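You operate a simulated robot arm through the tools that you are given. There is no shell and no other tool.

You run a simulated two-armed robot. Do the job below in one go: nothing can be reset, and whatever is moved stays where it is left.

JOB
Set the orange fence to the card's size with the matching silver block.
Fine: free the lever, slide the fence up to the block, lock it, put the block back. Set down upright: what you pick out.
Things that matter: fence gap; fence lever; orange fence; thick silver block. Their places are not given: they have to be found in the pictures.

Only the result counts: the job must be done as asked and must still hold three seconds after the hand-in. Knocking over, shifting, dropping, spilling or breaking anything else fails it.

ROBOT AND FRAMES
Two 7-joint arms with fingered hands on one trunk that stands fixed in place. Base frame: the origin is at the foot of the trunk, x ahead of it, y to its left, z up; the work surface is at about z = 80. Readings come in cm, rad, newtons and seconds.
The left shoulder is at [6, 17.7, 97.5], the right one opposite. Each reaches about 100 cm from its shoulder. Payload 4 kg a hand.
The tool frame of a hand sits at the grasp point between the pads (the TCP): z along the fingers, y along the line on which they close. The tips reach 3.7 cm beyond it. The gripper opens to 12.4 cm; its body begins 4.3 cm behind the TCP. The gripper is a hand of 3 fingers: y runs from the thumb to the fingers, the wrist lies at [-1.5, -10.8, -20.2] in the tool frame.
Orientation is that of the tool frame in the base frame, as a unit quaternion [x, y, z, w]. With the fingers straight down and the wrist toward the robot, the tool's x, y and z point along [0, 1, 0], [1, 0, 0] and [0, 0, -1] of the base frame.

CONTROLS
- The arms move only by the tool arm_command. It takes "left_steps", "right_steps" or both (then of equal length, played together; a hand with none holds still); each is a list of rows, each a list of 6 numbers: the shift along the tool's x, y, z in units of 500 mm (1.0 is 500 mm), then the turn, a rotation vector about the tool's x, y, z in units of 60 degrees (1.0 is 60 degrees). In form: [[dx, dy, dz, wx, wy, wz], ...]. A call has 1 to 20 rows; each row is the pose to reach, as a shift and turn from the pose commanded when the call began, along the tool's axes at that moment. A call with a number of a shift or a turn outside -1 to 1 is refused whole. Each row takes 0.2 s and may step no farther than 5 cm and 0.15 rad from the row before; otherwise, the whole call is refused. A pose out of reach is approached as far as the arm can. The call stops where the force on the tool passes 40 N (or 10 N more than at its start, if that is more) or the arm is blocked; 0.2 s more then pass. In this call time passes only in rows, and 0.2 s behind the last. The reply holds the time, the measured pose of the TCP, the force on the tool along the base axes, the opening and the grip force, in the units named above and with some noise, with the torque about the TCP (base axes, N m) and any sound that the robot's microphone picked up.
- Cameras (640 x 400 px; columns grow to the right, rows downward): "scene" is now at [5.1, -1.1, 162.48]; the picture's right is [-0.12, -0.99, 0.00], its down [-0.66, 0.08, -0.75] and it looks along [0.74, -0.09, -0.66] (base axes); focal length 328 px, centre (320, 200). "left" rides on the left gripper at [-6.4, -7.6, -13.7] in its tool frame; the picture's right is [-0.84, -0.26, 0.48], its down [0.48, -0.76, 0.43] and it looks along [0.26, 0.60, 0.76] (tool axes); focal length 256 px, centre (320, 200). "right" rides on the right gripper at [6.4, -7.6, -13.7] in its tool frame; the picture's right is [-0.84, 0.26, -0.48], its down [-0.48, -0.76, 0.43] and it looks along [-0.25, 0.60, 0.76] (tool axes); focal length 256 px, centre (320, 200).
- capture(camera): a new picture of that camera. It takes no simulated time.
- lift_body(by): slides the trunk up (or, below 0, down) by that many cm; the arms and the scene camera ride with it, the base frame stays. It gives what a move gives, with no picture.
- set_fingers(index, middle, thumb_bend, thumb_turn, hand): sets how far each is bent, from 0 (flat) to 1 (curled in); at 0.3 the hand is open as for a grip, at 0.7 the pads meet at the TCP. One left out holds its place. A second passes; each finger stops where it meets its share of the squeeze, and holds until it gets a number again. It is the only way to open and close the hand. It gives what a move gives, with no picture; readings hold the bend of each and the force on the fingers (four entries, about 0 where the hand has none), thumb and palm. thumb_turn goes from beside the hand (0) to across from the fingers (1), as for a grip.
- pan_tilt(pan, tilt): turns the head with the scene camera to pan (to the left, within 1.501 rad either way) and tilt (down, from -0.506 to 1.204), counted from straight ahead of the robot. It gives what a move gives.
- pixel_to_xyz(camera, pixels): for up to 12 pixels [column, row] of the newest picture of that camera ("zoom" is the newest enlarged one), the place [x, y, z] in the base frame of the surface seen there, good to about 0.2 cm. It takes no simulated time.
- inspect(camera, box): a new picture of the part [left, top, right, bottom] of that camera's present view, enlarged. It takes no simulated time.
- job_done(): hands the job in; it is judged then, once.

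Unless the task says otherwise, let go and move clear before handing in.

The tools are called by a JSON object that holds its "op" and its "data". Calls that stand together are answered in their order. arm_command: Moves the arms, as the interface text tells. Its arguments: {"type":"object","properties":{"left_steps":{"type":"array","items":{"type":"array","items":{"type":"number"}}},"right_steps":{"type":"array","items":{"type":"array","items":{"type":"number"}}}},"required":[]} The other tools are called the same way: lift_body (by) moves the trunk up or down; set_fingers (index, middle, thumb_bend, thumb_turn, hand) moves the fingers one by one; pan_tilt (pan, tilt) turns the head that bears the scene camera; capture (camera) takes a picture; pixel_to_xyz (camera, pixels) gives the place of the surface under pixels of a picture; inspect (camera, box) takes an enlarged picture of a part of a camera's view; job_done () hands the job in.

At the start:

```text
time_s: 0.0
left_ee_pos: [57.13, 17.44, 113.48]
left_ee_rot: [0.707, 0.707, 0.0, 0.0]
left_contact_force: [0.1, 0.6, 0.0]
left_moment: [0.03, -0.01, 0.0]
left_gripper_width: 12.34
left_grasp_force: 0.0
left_shape: jaw
left_bend: [0.3, 0.3, 0.3, 0.98]
left_finger forces: [0.0, 0.0, 0.0, 0.1, 0.0, 0.0]
right_ee_pos: [49.95, -31.71, 120.56]
right_ee_rot: [0.707, 0.708, 0.0, 0.0]
right_contact_force: [0.7, -0.1, 1.0]
right_moment: [0.0, -0.01, -0.01]
right_gripper_width: 12.39
right_grasp_force: 0.0
right_shape: jaw
right_bend: [0.3, 0.3, 0.3, 0.98]
right_finger forces: [0.1, 0.0, 0.0, 0.0, 0.0, 0.0]
trunk travel left (down, up): [-50.0, 9.0]
head pan, tilt (commanded): [-0.117, 0.728]
```

scene: 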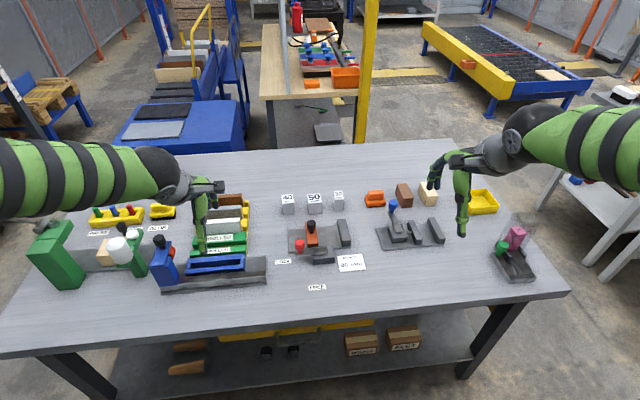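
right: 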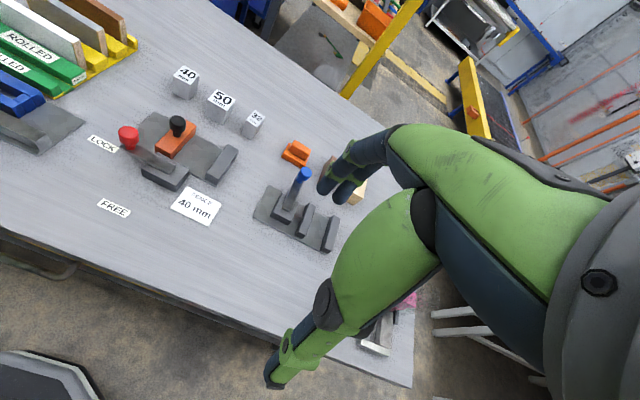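
left: 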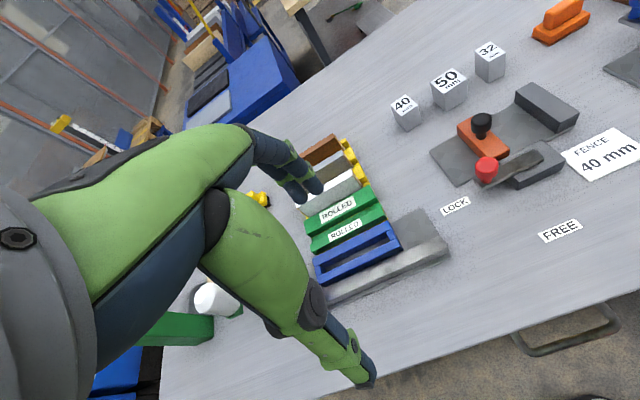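

The card in the pictures reads about "FENCE 40 mm" (scene near pixel 350,262) and the blocks 40, 50 and 32 stand near (288–338, 203). I zoom in on the fixture and the blocks to read them properly.

{"op": "inspect", "data": {"camera": "scene", "box": [260, 180, 380, 300]}}

{"op": "inspect", "data": {"camera": "right", "box": [80, 50, 280, 230]}}

{"op": "inspect", "data": {"camera": "left", "box": [380, 30, 640, 250]}}

```text
3.33 times, centred on (320, 240) of scene
```

zoom: 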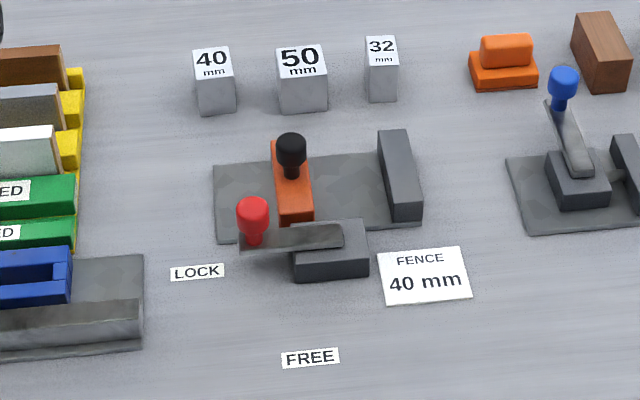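

```text
2.22 times, centred on (180, 140) of right
```

zoom: 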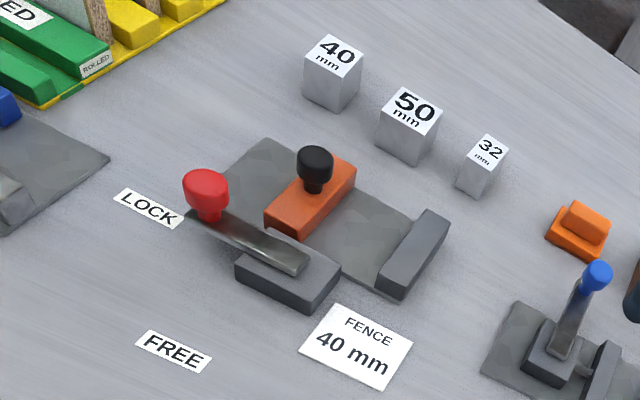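

```text
1.82 times, centred on (510, 140) of left
```

zoom: 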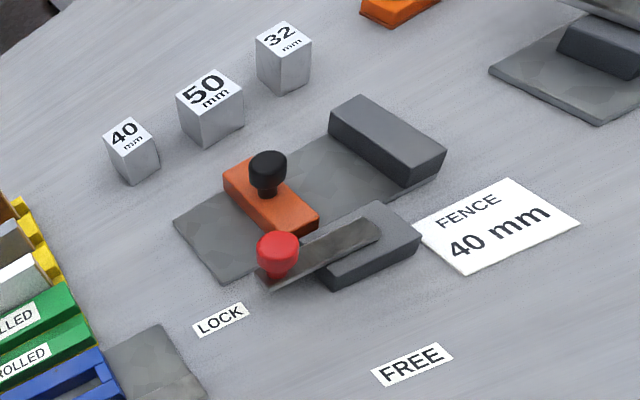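

The card reads 40 mm, the lever (red knob) points at LOCK and FREE lies toward the robot. Now I measure the parts in an enlarged scene view.

{"op": "inspect", "data": {"camera": "scene", "box": [280, 185, 380, 247]}}

```text
6.40 times, centred on (330, 216) of scene
```

zoom: 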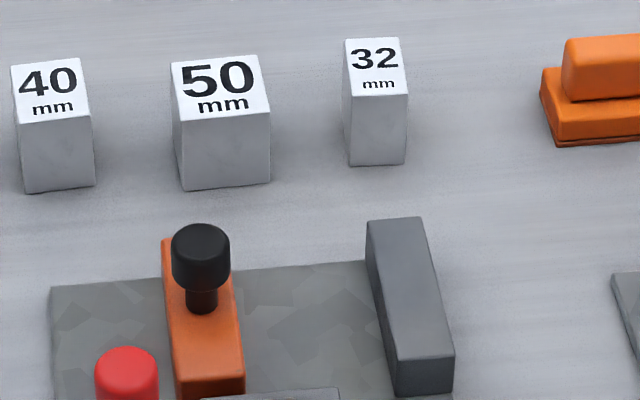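

{"op": "pixel_to_xyz", "data": {"camera": "zoom", "pixels": [[12, 67], [82, 60], [92, 115], [18, 123], [26, 190], [93, 184], [172, 64], [258, 57], [268, 112], [180, 121], [346, 40], [408, 95]]}}

{"op": "pixel_to_xyz", "data": {"camera": "zoom", "pixels": [[200, 240], [200, 258], [165, 242], [180, 380], [240, 375], [205, 350], [370, 225], [420, 220], [395, 365], [450, 355], [400, 390], [300, 320]]}}

{"op": "inspect", "data": {"camera": "scene", "box": [280, 220, 380, 282]}}

```text
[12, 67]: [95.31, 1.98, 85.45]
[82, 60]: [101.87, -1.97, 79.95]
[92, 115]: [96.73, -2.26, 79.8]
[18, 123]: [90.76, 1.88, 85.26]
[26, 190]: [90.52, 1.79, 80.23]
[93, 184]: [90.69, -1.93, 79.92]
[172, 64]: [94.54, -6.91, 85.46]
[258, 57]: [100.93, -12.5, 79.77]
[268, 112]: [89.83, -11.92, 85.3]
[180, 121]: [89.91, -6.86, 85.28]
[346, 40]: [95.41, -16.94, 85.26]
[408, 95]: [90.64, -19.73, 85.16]
```

```text
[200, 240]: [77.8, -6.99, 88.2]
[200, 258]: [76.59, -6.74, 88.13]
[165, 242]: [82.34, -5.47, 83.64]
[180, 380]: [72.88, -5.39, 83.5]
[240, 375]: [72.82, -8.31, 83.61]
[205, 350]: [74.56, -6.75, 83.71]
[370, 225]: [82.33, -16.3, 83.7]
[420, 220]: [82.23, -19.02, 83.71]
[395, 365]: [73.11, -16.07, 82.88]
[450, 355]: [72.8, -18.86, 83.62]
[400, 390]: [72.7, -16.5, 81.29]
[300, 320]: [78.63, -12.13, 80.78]
```

```text
6.40 times, centred on (330, 251) of scene
```

zoom: 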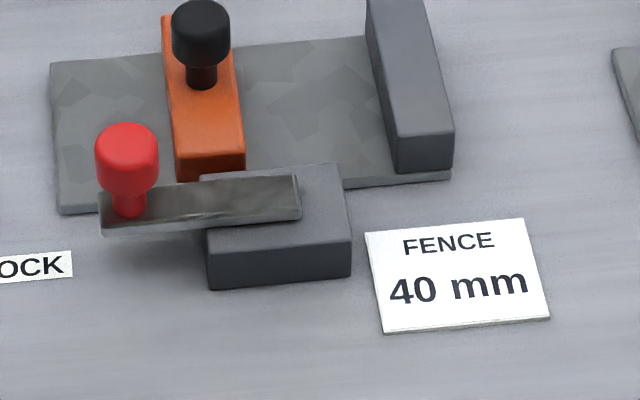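

The fence runs x 72.8–82.3 with its face at y≈-8.3, the stop's face is at y≈-16.2 (gap about 7.9 cm), and the 40 block is about 3.95 cm wide in y. Next I measure the lever, its pivot block and the labels.

{"op": "pixel_to_xyz", "data": {"camera": "zoom", "pixels": [[127, 135], [127, 165], [127, 185], [105, 215], [295, 180], [295, 210], [200, 200], [320, 200], [210, 245], [348, 235], [335, 168], [105, 232]]}}

{"op": "pixel_to_xyz", "data": {"camera": "scene", "pixels": [[283, 262], [317, 287], [350, 262], [290, 232], [290, 250], [350, 248], [300, 246], [312, 222]]}}

{"op": "pixel_to_xyz", "data": {"camera": "zoom", "pixels": [[60, 75], [62, 208], [450, 175], [440, 180], [300, 120], [225, 180], [200, 10], [200, 40], [200, 70], [202, 90], [178, 165], [170, 60]]}}

```text
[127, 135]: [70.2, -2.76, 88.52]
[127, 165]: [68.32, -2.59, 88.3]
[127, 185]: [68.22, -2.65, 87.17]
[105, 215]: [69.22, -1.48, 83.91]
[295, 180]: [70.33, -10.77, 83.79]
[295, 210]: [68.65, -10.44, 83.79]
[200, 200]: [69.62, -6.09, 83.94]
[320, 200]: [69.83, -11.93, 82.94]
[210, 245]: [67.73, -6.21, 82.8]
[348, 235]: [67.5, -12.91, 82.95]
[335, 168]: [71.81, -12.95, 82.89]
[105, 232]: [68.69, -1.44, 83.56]
```

```text
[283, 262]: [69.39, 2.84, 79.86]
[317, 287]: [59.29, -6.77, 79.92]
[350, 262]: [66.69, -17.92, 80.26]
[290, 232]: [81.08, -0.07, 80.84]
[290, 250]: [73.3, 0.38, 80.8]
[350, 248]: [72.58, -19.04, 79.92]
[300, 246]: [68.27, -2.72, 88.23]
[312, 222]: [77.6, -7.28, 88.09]
```

```text
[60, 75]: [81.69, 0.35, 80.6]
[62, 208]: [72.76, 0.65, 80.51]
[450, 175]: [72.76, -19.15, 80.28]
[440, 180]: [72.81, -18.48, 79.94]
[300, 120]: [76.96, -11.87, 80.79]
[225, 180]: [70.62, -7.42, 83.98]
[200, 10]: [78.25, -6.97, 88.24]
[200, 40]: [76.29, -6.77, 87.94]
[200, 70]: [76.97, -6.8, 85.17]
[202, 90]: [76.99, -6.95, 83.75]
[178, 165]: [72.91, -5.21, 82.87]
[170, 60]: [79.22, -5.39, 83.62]
```

The lever bar lies along y at x≈69.5 with its red knob at about (69.3, -2.7, 88), its pivot end at y≈-10.8, and FREE at (59.3, -6.8). I now look at the hands themselves to learn the finger spread.

{"op": "inspect", "data": {"camera": "scene", "box": [400, 120, 540, 250]}}

{"op": "inspect", "data": {"camera": "scene", "box": [130, 140, 270, 270]}}

{"op": "inspect", "data": {"camera": "right", "box": [240, 110, 480, 400]}}

```text
3.08 times, centred on (470, 185) of scene
```

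zoom: 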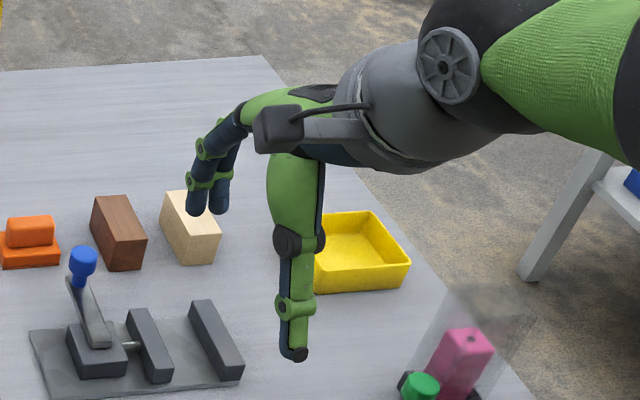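

```text
3.08 times, centred on (200, 205) of scene
```

zoom: 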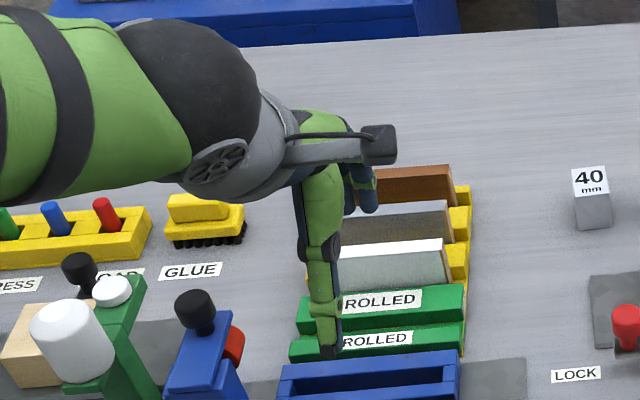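

```text
1.38 times, centred on (360, 255) of right
```

zoom: 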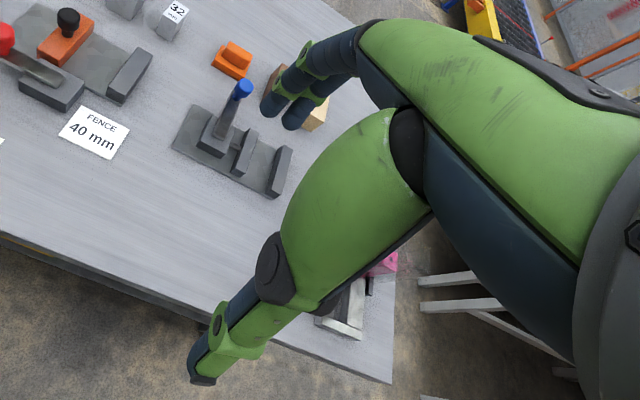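

The hand shows two close fingers on the far side and a thumb on the robot's side. I measure the fingertips and thumb tip from the right camera zoom to know their true offsets from the TCP.

{"op": "pixel_to_xyz", "data": {"camera": "zoom", "pixels": [[270, 108], [292, 120], [282, 85], [310, 100], [200, 375], [215, 330], [240, 340], [262, 270], [345, 60], [390, 150], [320, 210], [300, 60]]}}

{"op": "inspect", "data": {"camera": "scene", "box": [430, 150, 490, 240]}}

```text
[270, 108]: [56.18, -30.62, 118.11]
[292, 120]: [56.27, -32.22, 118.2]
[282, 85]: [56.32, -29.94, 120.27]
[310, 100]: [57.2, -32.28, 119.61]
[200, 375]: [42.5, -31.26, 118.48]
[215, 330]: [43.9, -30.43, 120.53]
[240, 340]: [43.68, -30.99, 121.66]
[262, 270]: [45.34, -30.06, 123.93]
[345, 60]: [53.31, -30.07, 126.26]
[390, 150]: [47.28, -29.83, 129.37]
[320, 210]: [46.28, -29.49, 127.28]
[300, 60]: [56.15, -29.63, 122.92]
```

```text
4.44 times, centred on (460, 195) of scene
```

zoom: 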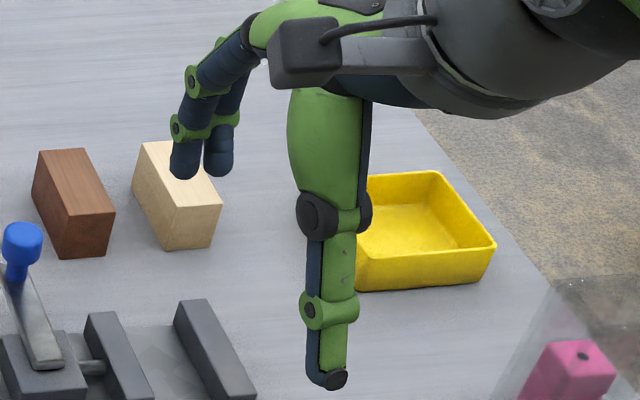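

The open fingertips sit about 6 cm either side of the TCP and about 3.5 cm below it, so I narrow the right hand before approaching the lever knob. I set it to a part-closed bend and read the opening.

{"op": "set_fingers", "data": {"hand": "right", "index": 0.5, "middle": 0.5, "thumb_bend": 0.5}}

```text
time_s: 1.0
left_ee_pos: [57.16, 17.47, 113.47]
left_ee_rot: [0.707, 0.707, 0.0, 0.0]
left_contact_force: [0.4, 1.0, -0.2]
left_moment: [-0.02, 0.01, 0.02]
left_gripper_width: 12.38
left_grasp_force: 0.1
left_shape: jaw
left_bend: [0.3, 0.3, 0.3, 0.98]
left_finger forces: [0.1, 0.1, 0.0, 0.1, 0.0, 0.1]
right_ee_pos: [50.04, -31.7, 120.61]
right_ee_rot: [0.707, 0.707, 0.0, 0.0]
right_contact_force: [0.2, 0.5, -0.2]
right_moment: [-0.02, -0.02, 0.02]
right_gripper_width: 6.25
right_grasp_force: 0.0
right_shape: fingers
right_bend: [0.5, 0.5, 0.5, 0.98]
right_finger forces: [0.0, 0.0, 0.1, 0.0, 0.0, 0.0]
trunk travel left (down, up): [-50.0, 9.0]
head pan, tilt (commanded): [-0.117, 0.728]
```

The opening is now 6.25 cm, as expected. I move the right hand above the lever knob (to about (69.3, -2.7, 100)) while the left hand backs off 8 cm to the left.

{"op": "arm_command", "data": {"right_steps": [[0.058, 0.039, 0.041, 0, 0, 0], [0.116, 0.077, 0.082, 0, 0, 0], [0.174, 0.116, 0.123, 0, 0, 0], [0.232, 0.154, 0.164, 0, 0, 0], [0.29, 0.193, 0.205, 0, 0, 0], [0.348, 0.232, 0.246, 0, 0, 0], [0.406, 0.27, 0.287, 0, 0, 0], [0.464, 0.309, 0.328, 0, 0, 0], [0.522, 0.347, 0.369, 0, 0, 0], [0.58, 0.386, 0.41, 0, 0, 0]], "left_steps": [[0.016, 0, 0, 0, 0, 0], [0.032, 0, 0, 0, 0, 0], [0.048, 0, 0, 0, 0, 0], [0.064, 0, 0, 0, 0, 0], [0.08, 0, 0, 0, 0, 0], [0.096, 0, 0, 0, 0, 0], [0.112, 0, 0, 0, 0, 0], [0.128, 0, 0, 0, 0, 0], [0.144, 0, 0, 0, 0, 0], [0.16, 0, 0, 0, 0, 0]]}}

{"op": "capture", "data": {"camera": "scene"}}

{"op": "capture", "data": {"camera": "right"}}

```text
time_s: 3.2
left_ee_pos: [57.36, 25.51, 113.41]
left_ee_rot: [0.707, 0.707, 0.0, 0.0]
left_contact_force: [0.4, 0.6, -0.4]
left_moment: [0.01, 0.01, 0.04]
left_gripper_width: 12.36
left_grasp_force: 0.0
left_shape: jaw
left_bend: [0.3, 0.3, 0.3, 0.98]
left_finger forces: [0.1, 0.1, 0.1, 0.1, 0.0, 0.0]
right_ee_pos: [69.35, -2.44, 99.96]
right_ee_rot: [0.707, 0.707, 0.0, 0.0]
right_contact_force: [0.3, -0.6, 0.6]
right_moment: [-0.07, 0.02, -0.02]
right_gripper_width: 6.24
right_grasp_force: 0.1
right_shape: fingers
right_bend: [0.5, 0.5, 0.5, 0.98]
right_finger forces: [0.1, 0.1, 0.0, 0.0, 0.0, 0.0]
trunk travel left (down, up): [-50.0, 9.0]
head pan, tilt (commanded): [-0.117, 0.728]
```

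```text
taken
```

scene: 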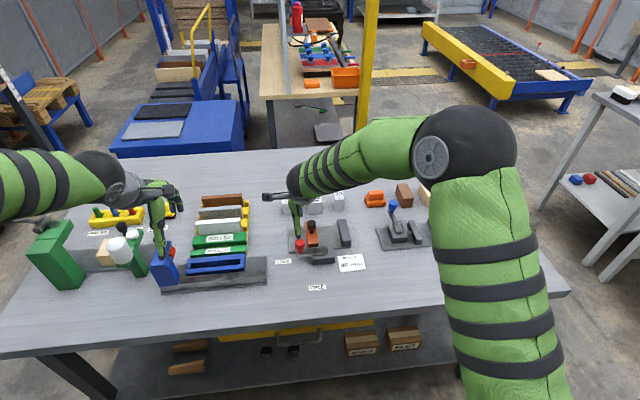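

```text
taken
```

right: 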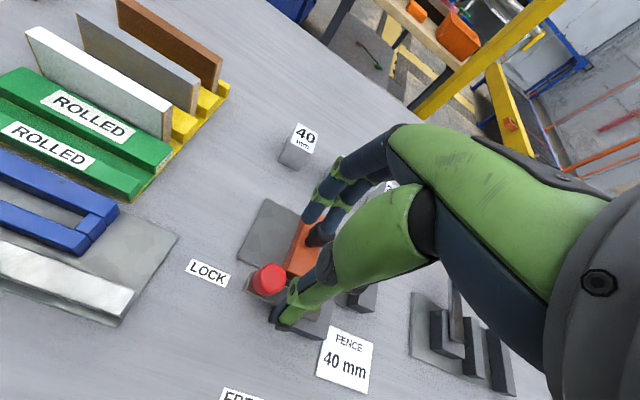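

The hand is above the lever: in the right picture the red knob is at (269,278), with the thumb just nearer and the fingers beyond it. I measure knob and fingertips in this view.

{"op": "inspect", "data": {"camera": "right", "box": [230, 180, 390, 350]}}

{"op": "pixel_to_xyz", "data": {"camera": "right", "pixels": [[269, 272], [255, 278], [285, 280], [269, 292], [254, 290], [277, 322], [290, 315], [307, 220], [325, 240], [320, 275], [300, 255], [345, 200]]}}

```text
2.35 times, centred on (310, 265) of right
```

zoom: 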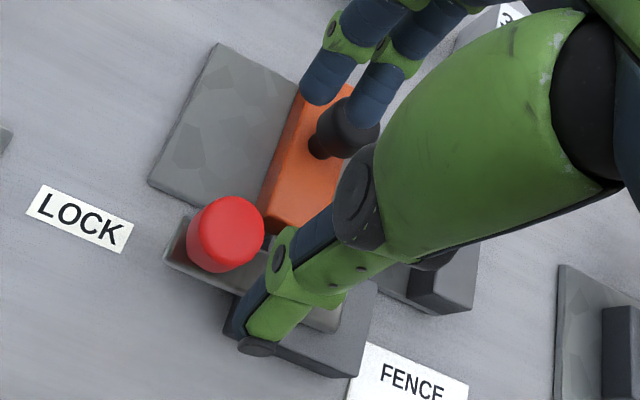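

```text
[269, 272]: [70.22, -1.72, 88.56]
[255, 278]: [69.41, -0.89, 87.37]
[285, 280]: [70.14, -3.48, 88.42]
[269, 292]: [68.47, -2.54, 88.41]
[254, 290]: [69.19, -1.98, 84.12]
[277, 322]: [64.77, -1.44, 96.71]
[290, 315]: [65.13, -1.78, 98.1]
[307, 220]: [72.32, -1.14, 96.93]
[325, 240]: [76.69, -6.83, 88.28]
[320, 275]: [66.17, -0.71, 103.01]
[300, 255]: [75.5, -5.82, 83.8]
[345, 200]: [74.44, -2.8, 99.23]
```

Knob centre is about (69.5, -2.6) with its top at z 88.5, and the thumb (x≈65) and fingers (x≈72.3) straddle it. I descend straight to TCP z≈88.6 so the tips stay above the lever bar.

{"op": "arm_command", "data": {"right_steps": [[-0.001, 0.001, 0.06, 0, 0, 0], [-0.002, 0.002, 0.12, 0, 0, 0], [-0.003, 0.002, 0.17, 0, 0, 0], [-0.003, 0.002, 0.205, 0, 0, 0], [-0.003, 0.002, 0.227, 0, 0, 0]]}}

{"op": "capture", "data": {"camera": "right"}}

{"op": "inspect", "data": {"camera": "scene", "box": [260, 180, 380, 300]}}

```text
time_s: 4.4
left_ee_pos: [57.24, 25.45, 113.33]
left_ee_rot: [0.707, 0.707, -0.001, 0.0]
left_contact_force: [0.3, -1.0, 0.0]
left_moment: [-0.02, -0.02, 0.01]
left_gripper_width: 12.37
left_grasp_force: 0.1
left_shape: jaw
left_bend: [0.3, 0.3, 0.3, 0.98]
left_finger forces: [0.0, 0.0, 0.0, 0.0, 0.1, 0.0]
right_ee_pos: [69.28, -2.81, 88.79]
right_ee_rot: [0.707, 0.707, 0.0, 0.0]
right_contact_force: [-0.3, 0.3, -0.4]
right_moment: [0.01, 0.0, 0.0]
right_gripper_width: 6.23
right_grasp_force: 0.0
right_shape: fingers
right_bend: [0.5, 0.5, 0.5, 0.98]
right_finger forces: [0.0, 0.0, 0.0, 0.1, 0.0, 0.1]
trunk travel left (down, up): [-50.0, 9.0]
head pan, tilt (commanded): [-0.117, 0.728]
```

```text
taken
```

right: 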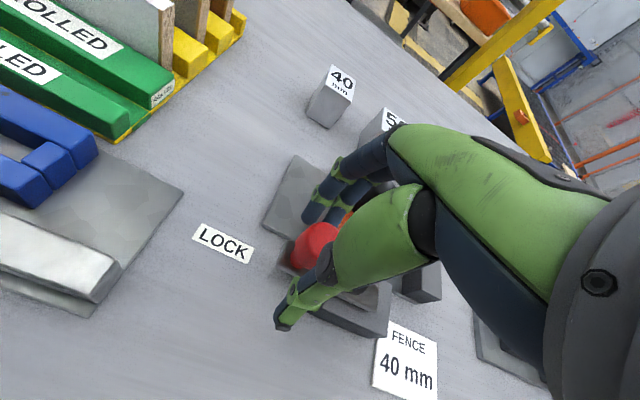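

```text
3.33 times, centred on (320, 240) of scene
```

zoom: 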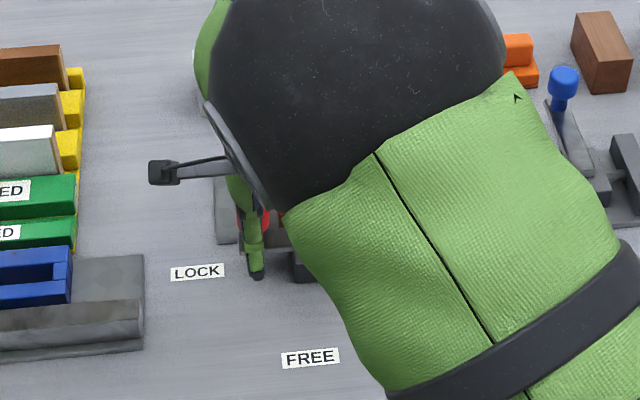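

The knob sits between thumb and fingers with no contact force. I close the hand to a loose cage (about 3.7 cm) around the 2.8 cm knob.

{"op": "set_fingers", "data": {"hand": "right", "index": 0.585, "middle": 0.585, "thumb_bend": 0.585}}

{"op": "inspect", "data": {"camera": "right", "box": [230, 150, 430, 350]}}

```text
time_s: 5.4
left_ee_pos: [57.23, 25.48, 113.31]
left_ee_rot: [0.707, 0.707, 0.0, 0.0]
left_contact_force: [-1.0, 0.5, 0.2]
left_moment: [0.02, 0.03, -0.01]
left_gripper_width: 12.34
left_grasp_force: 0.0
left_shape: jaw
left_bend: [0.3, 0.3, 0.3, 0.98]
left_finger forces: [0.0, 0.1, 0.0, 0.0, 0.1, 0.1]
right_ee_pos: [69.43, -2.8, 88.67]
right_ee_rot: [0.708, 0.707, 0.0, 0.0]
right_contact_force: [-0.3, 0.9, 0.6]
right_moment: [0.0, -0.04, 0.0]
right_gripper_width: 3.79
right_grasp_force: 0.2
right_shape: fingers
right_bend: [0.58, 0.58, 0.58, 0.98]
right_finger forces: [0.0, 0.0, 0.0, 0.1, 0.2, 0.0]
trunk travel left (down, up): [-50.0, 9.0]
head pan, tilt (commanded): [-0.117, 0.728]
```

```text
2.00 times, centred on (330, 250) of right
```

zoom: 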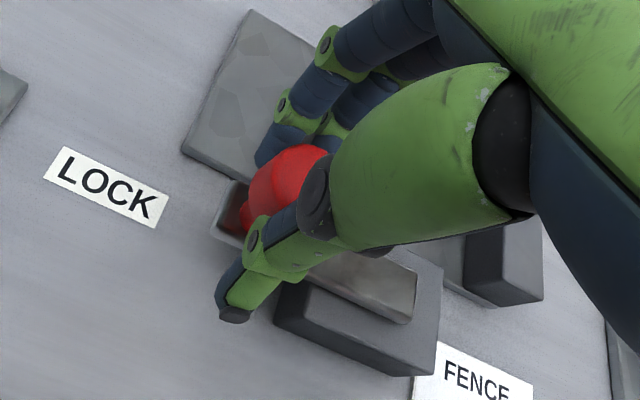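

The cage is set with no load on it. I now sweep the knob toward FREE along an arc about the pivot (69.6, -9.55), turning the hand with it, first 24°.

{"op": "arm_command", "data": {"right_steps": [[-0.0005, -0.0095, 0, 0, 0, -0.0667], [-0.0017, -0.0189, 0, 0, 0, -0.1333], [-0.0036, -0.0282, 0, 0, 0, -0.2], [-0.0061, -0.0374, 0, 0, 0, -0.2667], [-0.0093, -0.0464, 0, 0, 0, -0.3333], [-0.013, -0.0551, 0, 0, 0, -0.4]]}}

{"op": "inspect", "data": {"camera": "right", "box": [200, 150, 440, 350]}}

```text
time_s: 6.8
left_ee_pos: [57.19, 25.39, 113.42]
left_ee_rot: [0.707, 0.707, 0.0, 0.0]
left_contact_force: [0.0, 0.2, -0.1]
left_moment: [0.01, 0.0, -0.01]
left_gripper_width: 12.33
left_grasp_force: 0.1
left_shape: jaw
left_bend: [0.3, 0.3, 0.3, 0.98]
left_finger forces: [0.0, 0.0, 0.1, 0.0, 0.0, 0.0]
right_ee_pos: [66.74, -3.41, 88.65]
right_ee_rot: [0.544, 0.839, -0.001, 0.0]
right_contact_force: [0.9, 0.4, -0.2]
right_moment: [0.02, -0.02, 0.03]
right_gripper_width: 3.82
right_grasp_force: 0.0
right_shape: fingers
right_bend: [0.58, 0.58, 0.58, 0.98]
right_finger forces: [0.6, 0.0, 0.1, 0.1, 0.0, 0.1]
trunk travel left (down, up): [-50.0, 9.0]
head pan, tilt (commanded): [-0.117, 0.728]
```

```text
2.00 times, centred on (320, 250) of right
```

zoom: 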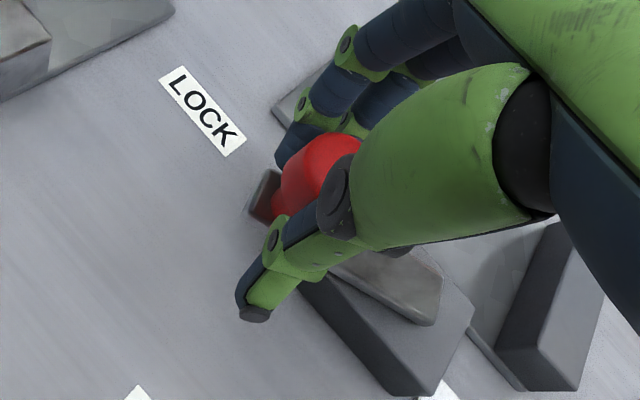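

The lever follows with under 1 N of load, and its bar now points about 20° off. I repeat the same rows in the tool frame for the next 40°.

{"op": "arm_command", "data": {"right_steps": [[-0.0005, -0.0095, 0, 0, 0, -0.0667], [-0.0017, -0.0189, 0, 0, 0, -0.1333], [-0.0036, -0.0282, 0, 0, 0, -0.2], [-0.0061, -0.0374, 0, 0, 0, -0.2667], [-0.0093, -0.0464, 0, 0, 0, -0.3333], [-0.013, -0.0551, 0, 0, 0, -0.4], [-0.0174, -0.0635, 0, 0, 0, -0.4667], [-0.0223, -0.0716, 0, 0, 0, -0.5333], [-0.0278, -0.0793, 0, 0, 0, -0.6], [-0.0337, -0.0867, 0, 0, 0, -0.6667]]}}

{"op": "inspect", "data": {"camera": "right", "box": [200, 150, 440, 350]}}

{"op": "capture", "data": {"camera": "scene"}}

```text
time_s: 9.0
left_ee_pos: [57.27, 25.43, 113.33]
left_ee_rot: [0.707, 0.707, 0.0, 0.0]
left_contact_force: [0.1, 0.1, 0.9]
left_moment: [-0.02, -0.01, 0.01]
left_gripper_width: 12.37
left_grasp_force: 0.1
left_shape: jaw
left_bend: [0.3, 0.3, 0.3, 0.98]
left_finger forces: [0.1, 0.0, 0.1, 0.1, 0.0, 0.0]
right_ee_pos: [63.28, -6.76, 88.8]
right_ee_rot: [0.225, 0.974, 0.0, -0.001]
right_contact_force: [1.2, 0.7, -1.6]
right_moment: [-0.03, -0.04, 0.03]
right_gripper_width: 3.79
right_grasp_force: 0.8
right_shape: fingers
right_bend: [0.58, 0.58, 0.58, 0.98]
right_finger forces: [0.3, 0.9, 0.0, 0.0, 0.1, 0.0]
trunk travel left (down, up): [-50.0, 9.0]
head pan, tilt (commanded): [-0.117, 0.728]
```

```text
2.00 times, centred on (320, 250) of right
```

zoom: 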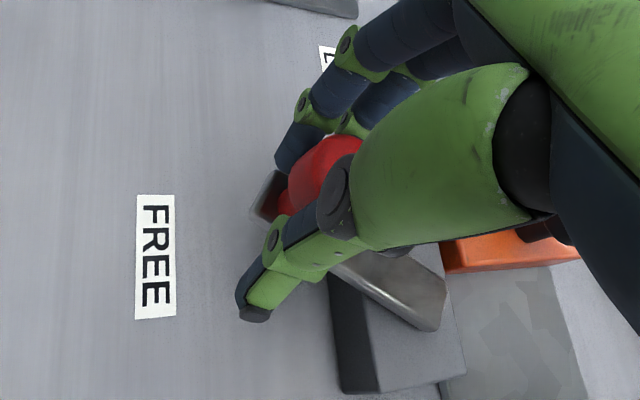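

```text
taken
```

scene: 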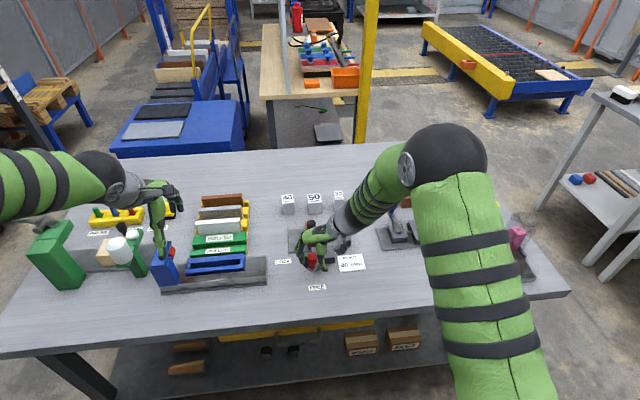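

The lever is at roughly 60° and still free-moving (about 1 N). I go on in smaller steps to find the end of its travel.

{"op": "arm_command", "data": {"right_steps": [[-0.0005, -0.0095, 0, 0, 0, -0.0667], [-0.0017, -0.0189, 0, 0, 0, -0.1333], [-0.0036, -0.0282, 0, 0, 0, -0.2]]}}

{"op": "inspect", "data": {"camera": "right", "box": [200, 150, 440, 350]}}

```text
time_s: 9.8
left_ee_pos: [57.18, 25.45, 113.34]
left_ee_rot: [0.707, 0.708, 0.0, 0.0]
left_contact_force: [-0.2, 0.1, 0.3]
left_moment: [0.03, 0.02, 0.0]
left_gripper_width: 12.33
left_grasp_force: 0.0
left_shape: jaw
left_bend: [0.3, 0.3, 0.3, 0.98]
left_finger forces: [0.0, 0.1, 0.1, 0.0, 0.1, 0.0]
right_ee_pos: [62.92, -8.15, 88.85]
right_ee_rot: [0.121, 0.993, 0.0, 0.0]
right_contact_force: [0.8, -0.1, -0.9]
right_moment: [-0.03, -0.04, 0.0]
right_gripper_width: 3.78
right_grasp_force: 0.7
right_shape: fingers
right_bend: [0.58, 0.58, 0.58, 0.98]
right_finger forces: [0.1, 1.1, 0.0, 0.1, 0.0, 0.0]
trunk travel left (down, up): [-50.0, 9.0]
head pan, tilt (commanded): [-0.117, 0.728]
```

```text
2.00 times, centred on (320, 250) of right
```

zoom: 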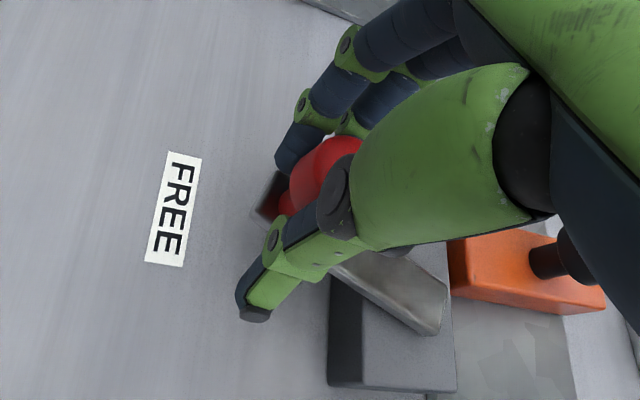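

Hand at 76°, lever about 72°, still no end-stop force. I continue another 12°.

{"op": "arm_command", "data": {"right_steps": [[-0.0005, -0.0095, 0, 0, 0, -0.0667], [-0.0017, -0.0189, 0, 0, 0, -0.1333], [-0.0036, -0.0282, 0, 0, 0, -0.2]]}}

{"op": "inspect", "data": {"camera": "right", "box": [200, 150, 440, 350]}}

```text
time_s: 10.6
left_ee_pos: [57.17, 25.48, 113.28]
left_ee_rot: [0.708, 0.707, 0.0, 0.0]
left_contact_force: [-0.4, 0.2, -0.4]
left_moment: [0.01, 0.01, 0.0]
left_gripper_width: 12.4
left_grasp_force: 0.0
left_shape: jaw
left_bend: [0.3, 0.3, 0.3, 0.98]
left_finger forces: [0.0, 0.0, 0.0, 0.0, 0.0, 0.0]
right_ee_pos: [62.92, -9.26, 88.77]
right_ee_rot: [0.018, 1.0, 0.001, 0.0]
right_contact_force: [3.8, 8.0, -3.9]
right_moment: [0.06, -0.09, -0.11]
right_gripper_width: 4.03
right_grasp_force: 4.3
right_shape: fingers
right_bend: [0.57, 0.55, 0.58, 0.98]
right_finger forces: [2.0, 6.4, 0.0, 0.1, 0.0, 0.0]
trunk travel left (down, up): [-50.0, 9.0]
head pan, tilt (commanded): [-0.117, 0.728]
```

```text
2.00 times, centred on (320, 250) of right
```

zoom: 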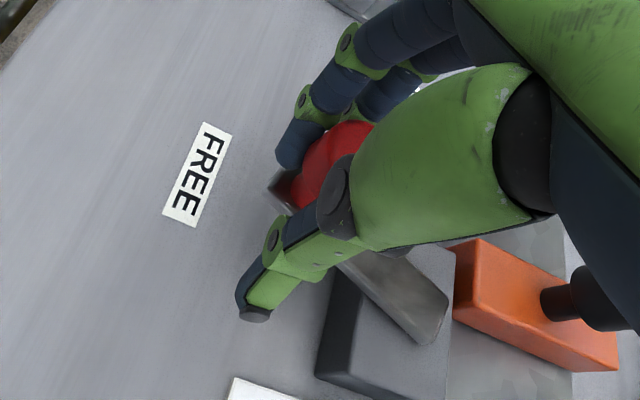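

A resisting force of about 9 N has appeared, so the lever is at its FREE end stop. I open the fingers and lift clear to see it.

{"op": "set_fingers", "data": {"hand": "right", "index": 0.48, "middle": 0.48, "thumb_bend": 0.5}}

{"op": "arm_command", "data": {"right_steps": [[0, 0, -0.06, 0, 0, 0], [0, 0, -0.14, 0, 0, 0], [0, 0, -0.22, 0, 0, 0], [0, 0, -0.3, 0, 0, 0]]}}

{"op": "inspect", "data": {"camera": "scene", "box": [260, 180, 380, 300]}}

{"op": "capture", "data": {"camera": "right"}}

```text
time_s: 11.6
left_ee_pos: [57.11, 25.39, 113.27]
left_ee_rot: [0.707, 0.707, 0.0, 0.0]
left_contact_force: [-0.3, -0.3, -0.6]
left_moment: [0.02, -0.01, 0.05]
left_gripper_width: 12.37
left_grasp_force: 0.1
left_shape: jaw
left_bend: [0.3, 0.3, 0.3, 0.98]
left_finger forces: [0.0, 0.0, 0.0, 0.0, 0.1, 0.0]
right_ee_pos: [62.67, -9.45, 88.76]
right_ee_rot: [0.018, 1.0, 0.0, -0.001]
right_contact_force: [1.3, -0.6, -0.2]
right_moment: [0.0, 0.0, -0.02]
right_gripper_width: 6.49
right_grasp_force: 0.1
right_shape: fingers
right_bend: [0.48, 0.48, 0.5, 0.98]
right_finger forces: [0.0, 0.1, 0.0, 0.1, 0.0, 0.0]
trunk travel left (down, up): [-50.0, 9.0]
head pan, tilt (commanded): [-0.117, 0.728]
```

```text
time_s: 12.6
left_ee_pos: [57.13, 25.41, 113.27]
left_ee_rot: [0.707, 0.707, 0.0, 0.0]
left_contact_force: [-0.5, 0.3, -0.2]
left_moment: [0.03, -0.01, 0.0]
left_gripper_width: 12.35
left_grasp_force: 0.1
left_shape: jaw
left_bend: [0.3, 0.3, 0.3, 0.98]
left_finger forces: [0.1, 0.0, 0.0, 0.1, 0.0, 0.1]
right_ee_pos: [62.62, -9.7, 103.81]
right_ee_rot: [0.017, 1.0, 0.0, 0.0]
right_contact_force: [-0.6, -0.4, 0.4]
right_moment: [-0.03, -0.01, -0.02]
right_gripper_width: 6.51
right_grasp_force: 0.0
right_shape: fingers
right_bend: [0.48, 0.48, 0.5, 0.98]
right_finger forces: [0.1, 0.1, 0.0, 0.0, 0.0, 0.0]
trunk travel left (down, up): [-50.0, 9.0]
head pan, tilt (commanded): [-0.117, 0.728]
```

```text
3.33 times, centred on (320, 240) of scene
```

zoom: 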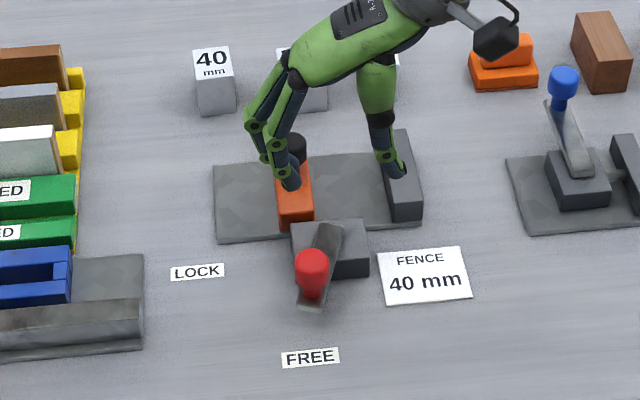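

```text
taken
```

right: 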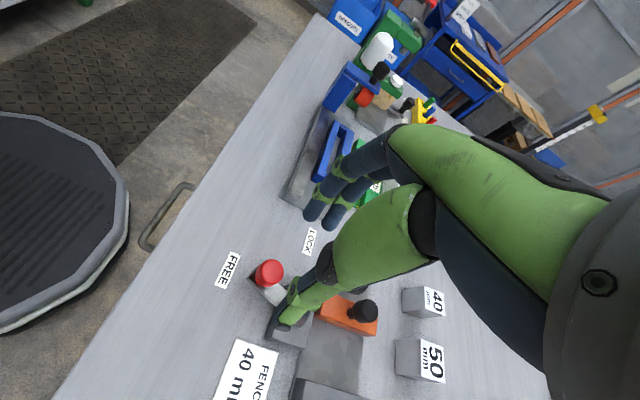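

The lever now points toward FREE (red knob at zoom pixel (311,270)), so the fence is unlocked. I turn the right hand back to zero yaw while carrying it toward the 40 block, in two stages.

{"op": "arm_command", "data": {"right_steps": [[-0.0286, 0.001, 0, 0, 0, 0.1048], [-0.0571, 0.002, 0, 0, 0, 0.2096], [-0.0857, 0.003, 0, 0, 0, 0.3144], [-0.1143, 0.004, 0, 0, 0, 0.4193], [-0.1429, 0.005, 0, 0, 0, 0.5241], [-0.1714, 0.006, 0, 0, 0, 0.6289], [-0.2, 0.007, 0, 0, 0, 0.7337]]}}

{"op": "arm_command", "data": {"right_steps": [[-0.0206, 0.0611, 0.0109, 0, 0, 0.1048], [-0.0411, 0.1223, 0.0217, 0, 0, 0.2096], [-0.0617, 0.1834, 0.0326, 0, 0, 0.3144], [-0.0823, 0.2446, 0.0434, 0, 0, 0.4193], [-0.1029, 0.3057, 0.0543, 0, 0, 0.5241], [-0.1234, 0.3669, 0.0651, 0, 0, 0.6289], [-0.144, 0.428, 0.076, 0, 0, 0.7337]]}}

{"op": "set_fingers", "data": {"hand": "right", "index": 0.41, "middle": 0.41, "thumb_bend": 0.41}}

{"op": "capture", "data": {"camera": "right"}}

{"op": "capture", "data": {"camera": "scene"}}

```text
time_s: 14.2
left_ee_pos: [57.2, 25.37, 113.43]
left_ee_rot: [0.707, 0.707, 0.0, -0.001]
left_contact_force: [-0.2, 0.2, -0.3]
left_moment: [-0.03, -0.01, -0.01]
left_gripper_width: 12.38
left_grasp_force: 0.1
left_shape: jaw
left_bend: [0.3, 0.3, 0.3, 0.98]
left_finger forces: [0.0, 0.0, 0.0, 0.0, 0.0, 0.0]
right_ee_pos: [72.8, -9.61, 103.69]
right_ee_rot: [0.391, 0.92, 0.0, 0.0]
right_contact_force: [-0.1, 0.2, 0.2]
right_moment: [0.01, -0.02, 0.02]
right_gripper_width: 6.5
right_grasp_force: 0.1
right_shape: fingers
right_bend: [0.48, 0.48, 0.5, 0.98]
right_finger forces: [0.0, 0.1, 0.1, 0.1, 0.1, 0.0]
trunk travel left (down, up): [-50.0, 9.0]
head pan, tilt (commanded): [-0.117, 0.728]
```

```text
time_s: 15.8
left_ee_pos: [57.05, 25.6, 113.47]
left_ee_rot: [0.707, 0.708, 0.0, 0.0]
left_contact_force: [-0.3, 0.8, -0.1]
left_moment: [-0.02, -0.01, -0.02]
left_gripper_width: 12.33
left_grasp_force: 0.0
left_shape: jaw
left_bend: [0.3, 0.3, 0.3, 0.98]
left_finger forces: [0.0, 0.0, 0.0, 0.0, 0.1, 0.1]
right_ee_pos: [88.12, -0.61, 99.72]
right_ee_rot: [0.698, 0.716, 0.001, 0.001]
right_contact_force: [-0.4, -0.1, -0.7]
right_moment: [-0.02, -0.01, -0.01]
right_gripper_width: 6.53
right_grasp_force: 0.0
right_shape: fingers
right_bend: [0.48, 0.48, 0.5, 0.98]
right_finger forces: [0.1, 0.1, 0.1, 0.1, 0.0, 0.0]
right hand out of reach, approached as far as the arm can: row 6, 7
trunk travel left (down, up): [-50.0, 9.0]
head pan, tilt (commanded): [-0.117, 0.728]
```

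```text
time_s: 16.8
left_ee_pos: [57.18, 25.53, 113.32]
left_ee_rot: [0.707, 0.707, 0.0, -0.001]
left_contact_force: [-0.2, -0.6, 0.7]
left_moment: [0.0, 0.0, 0.0]
left_gripper_width: 12.38
left_grasp_force: 0.0
left_shape: jaw
left_bend: [0.3, 0.3, 0.3, 0.98]
left_finger forces: [0.1, 0.1, 0.0, 0.1, 0.0, 0.0]
right_ee_pos: [88.21, -0.78, 99.7]
right_ee_rot: [0.699, 0.715, 0.001, 0.001]
right_contact_force: [0.3, -0.1, -0.4]
right_moment: [-0.04, 0.04, -0.02]
right_gripper_width: 8.99
right_grasp_force: 0.0
right_shape: fingers
right_bend: [0.41, 0.41, 0.41, 0.98]
right_finger forces: [0.0, 0.0, 0.0, 0.0, 0.1, 0.0]
trunk travel left (down, up): [-50.0, 9.0]
head pan, tilt (commanded): [-0.117, 0.728]
```

```text
taken
```

right: 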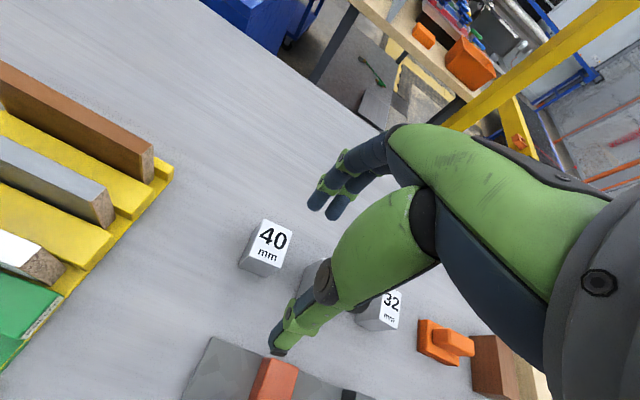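

```text
taken
```

scene: 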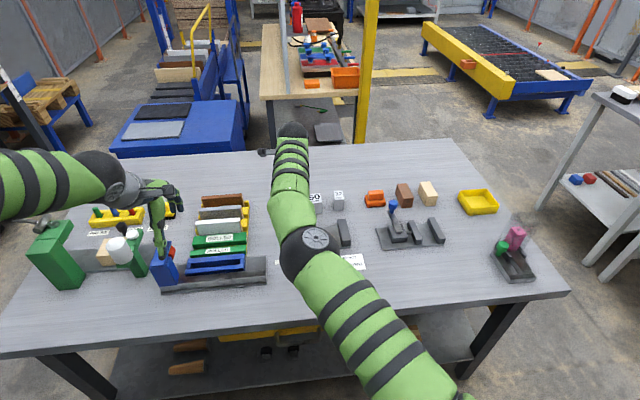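

The right arm ran out of reach at x≈88 (wrist about 76 cm from the shoulder), while the block sits at x≈93. I raise the trunk so the shoulder is level with the wrist, then I'll tilt the hand slightly forward to gain reach.

{"op": "lift_body", "data": {"by": 8.5}}

{"op": "arm_command", "data": {"right_steps": [[0, -0.04, 0.02, -0.083, 0, 0], [0, -0.08, 0.04, -0.1667, 0, 0]]}}

```text
time_s: 18.0
left_ee_pos: [57.28, 25.47, 121.89]
left_ee_rot: [0.707, 0.707, 0.001, 0.001]
left_contact_force: [-0.1, 0.1, 0.5]
left_moment: [-0.02, 0.0, -0.01]
left_gripper_width: 12.36
left_grasp_force: 0.0
left_shape: jaw
left_bend: [0.3, 0.3, 0.3, 0.98]
left_finger forces: [0.1, 0.0, 0.0, 0.1, 0.0, 0.0]
right_ee_pos: [88.36, -0.72, 108.15]
right_ee_rot: [0.699, 0.715, 0.0, 0.001]
right_contact_force: [-0.6, 0.1, -0.1]
right_moment: [0.0, -0.01, -0.01]
right_gripper_width: 8.99
right_grasp_force: 0.0
right_shape: fingers
right_bend: [0.41, 0.41, 0.41, 0.98]
right_finger forces: [0.0, 0.1, 0.0, 0.0, 0.1, 0.0]
trunk travel left (down, up): [-58.5, 0.5]
head pan, tilt (commanded): [-0.117, 0.728]
```

```text
time_s: 18.6
left_ee_pos: [57.21, 25.39, 121.89]
left_ee_rot: [0.707, 0.707, 0.0, 0.0]
left_contact_force: [0.7, 0.2, 0.0]
left_moment: [-0.01, 0.03, -0.01]
left_gripper_width: 12.34
left_grasp_force: 0.0
left_shape: jaw
left_bend: [0.3, 0.3, 0.3, 0.98]
left_finger forces: [0.0, 0.1, 0.1, 0.0, 0.1, 0.0]
right_ee_pos: [84.07, -1.08, 106.16]
right_ee_rot: [0.697, 0.712, 0.063, 0.063]
right_contact_force: [0.7, 0.4, 0.1]
right_moment: [-0.02, -0.01, 0.02]
right_gripper_width: 8.98
right_grasp_force: 0.1
right_shape: fingers
right_bend: [0.41, 0.41, 0.41, 0.98]
right_finger forces: [0.1, 0.0, 0.0, 0.0, 0.0, 0.0]
trunk travel left (down, up): [-58.5, 0.5]
head pan, tilt (commanded): [-0.117, 0.728]
```

The forward tilt is 10° and the pose is free again at (84.1, -1.1, 106.2). I move to a pre-grasp about 10 cm above the 40 block, at (92.5, 0, 96), trimming the 1° yaw.

{"op": "arm_command", "data": {"right_steps": [[0.0046, 0.033, 0.0574, 0, 0, 0.005], [0.0091, 0.0655, 0.1148, 0, 0, 0.01], [0.0137, 0.0983, 0.1721, 0, 0, 0.015], [0.0182, 0.131, 0.2295, 0, 0, 0.02]]}}

{"op": "capture", "data": {"camera": "right"}}

{"op": "capture", "data": {"camera": "scene"}}

```text
time_s: 19.6
left_ee_pos: [57.12, 25.63, 121.93]
left_ee_rot: [0.707, 0.707, 0.0, 0.001]
left_contact_force: [-0.8, 0.4, 0.9]
left_moment: [0.03, 0.01, 0.0]
left_gripper_width: 12.35
left_grasp_force: 0.1
left_shape: jaw
left_bend: [0.3, 0.3, 0.3, 0.98]
left_finger forces: [0.0, 0.0, 0.1, 0.1, 0.0, 0.1]
right_ee_pos: [91.19, -0.03, 97.65]
right_ee_rot: [0.702, 0.707, 0.063, 0.061]
right_contact_force: [0.1, -0.1, 0.4]
right_moment: [0.0, -0.04, 0.01]
right_gripper_width: 8.98
right_grasp_force: 0.1
right_shape: fingers
right_bend: [0.41, 0.41, 0.41, 0.98]
right_finger forces: [0.1, 0.0, 0.0, 0.0, 0.1, 0.1]
right hand out of reach, approached as far as the arm can: row 4
trunk travel left (down, up): [-58.5, 0.5]
head pan, tilt (commanded): [-0.117, 0.728]
```

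```text
taken
```

right: 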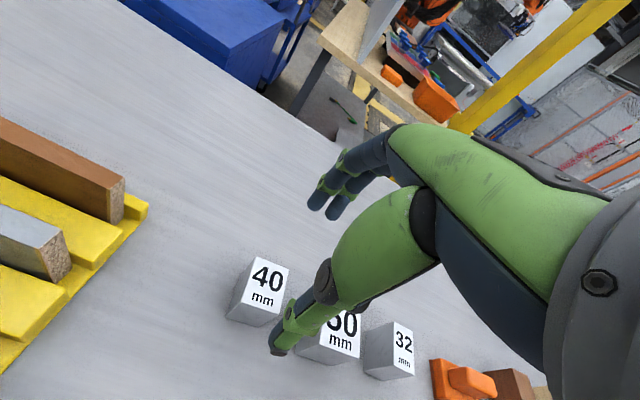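

```text
taken
```

scene: 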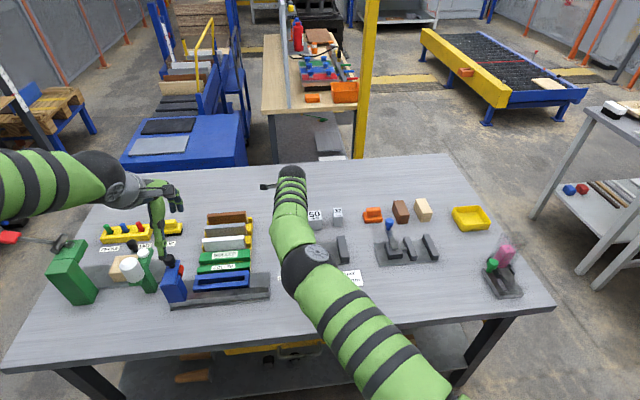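

The hand stopped short at (91.2, 0, 97.7); the block (pixel (258,290) in the right view) lies just ahead of the thumb. Lower poses should reach farther, so I descend part-way while easing forward 1 cm.

{"op": "arm_command", "data": {"right_steps": [[0, -0.003, 0.05, 0, 0, 0], [0, -0.006, 0.1, 0, 0, 0], [0, -0.009, 0.15, 0, 0, 0], [0, -0.012, 0.18, 0, 0, 0]]}}

{"op": "capture", "data": {"camera": "right"}}

```text
time_s: 20.6
left_ee_pos: [57.56, 24.97, 121.78]
left_ee_rot: [0.708, 0.706, 0.0, -0.003]
left_contact_force: [-0.1, -1.5, -0.1]
left_moment: [0.08, 0.06, 0.0]
left_gripper_width: 12.37
left_grasp_force: 0.0
left_shape: jaw
left_bend: [0.3, 0.3, 0.3, 0.98]
left_finger forces: [0.0, 0.1, 0.1, 0.0, 0.0, 0.0]
right_ee_pos: [90.89, -1.5, 88.03]
right_ee_rot: [0.703, 0.705, 0.065, 0.057]
right_contact_force: [0.4, 0.5, 0.0]
right_moment: [-0.02, 0.03, 0.0]
right_gripper_width: 9.05
right_grasp_force: 0.1
right_shape: fingers
right_bend: [0.41, 0.41, 0.41, 0.98]
right_finger forces: [0.0, 0.1, 0.0, 0.1, 0.1, 0.1]
right hand out of reach, approached as far as the arm can: row 1, 2, 3, 4
trunk travel left (down, up): [-58.5, 0.5]
head pan, tilt (commanded): [-0.117, 0.728]
```

```text
taken
```

right: 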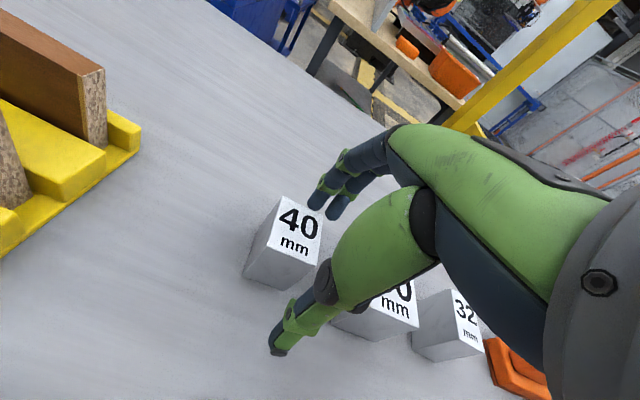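

The hand is at the reach limit: it drifted to (90.9, -1.5, 88.0) with the 40 block's top at right-view pixel (297,225), not touched. The left pose also jiggled by half a centimetre, so I check the scene before doing anything else.

{"op": "capture", "data": {"camera": "scene"}}

{"op": "arm_command", "data": {"right_steps": [[0, -0.02, -0.04, 0, 0, 0], [0, -0.04, -0.08, 0, 0, 0]]}}

```text
taken
```

scene: 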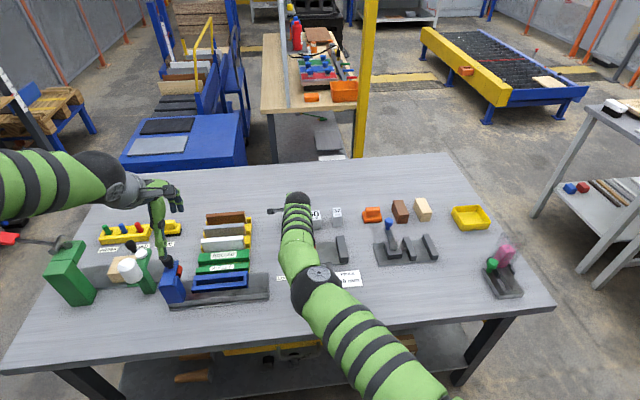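

```text
time_s: 21.2
left_ee_pos: [57.14, 25.38, 121.96]
left_ee_rot: [0.707, 0.708, -0.001, 0.0]
left_contact_force: [-0.5, -0.4, 0.0]
left_moment: [-0.05, -0.02, 0.0]
left_gripper_width: 12.36
left_grasp_force: 0.1
left_shape: jaw
left_bend: [0.3, 0.3, 0.3, 0.98]
left_finger forces: [0.0, 0.1, 0.0, 0.0, 0.0, 0.0]
right_ee_pos: [88.29, -1.47, 92.1]
right_ee_rot: [0.703, 0.705, 0.064, 0.061]
right_contact_force: [-0.4, -0.2, 0.5]
right_moment: [-0.01, -0.05, 0.03]
right_gripper_width: 9.04
right_grasp_force: 0.1
right_shape: fingers
right_bend: [0.41, 0.41, 0.41, 0.98]
right_finger forces: [0.1, 0.0, 0.1, 0.1, 0.0, 0.0]
trunk travel left (down, up): [-58.5, 0.5]
head pan, tilt (commanded): [-0.117, 0.728]
```

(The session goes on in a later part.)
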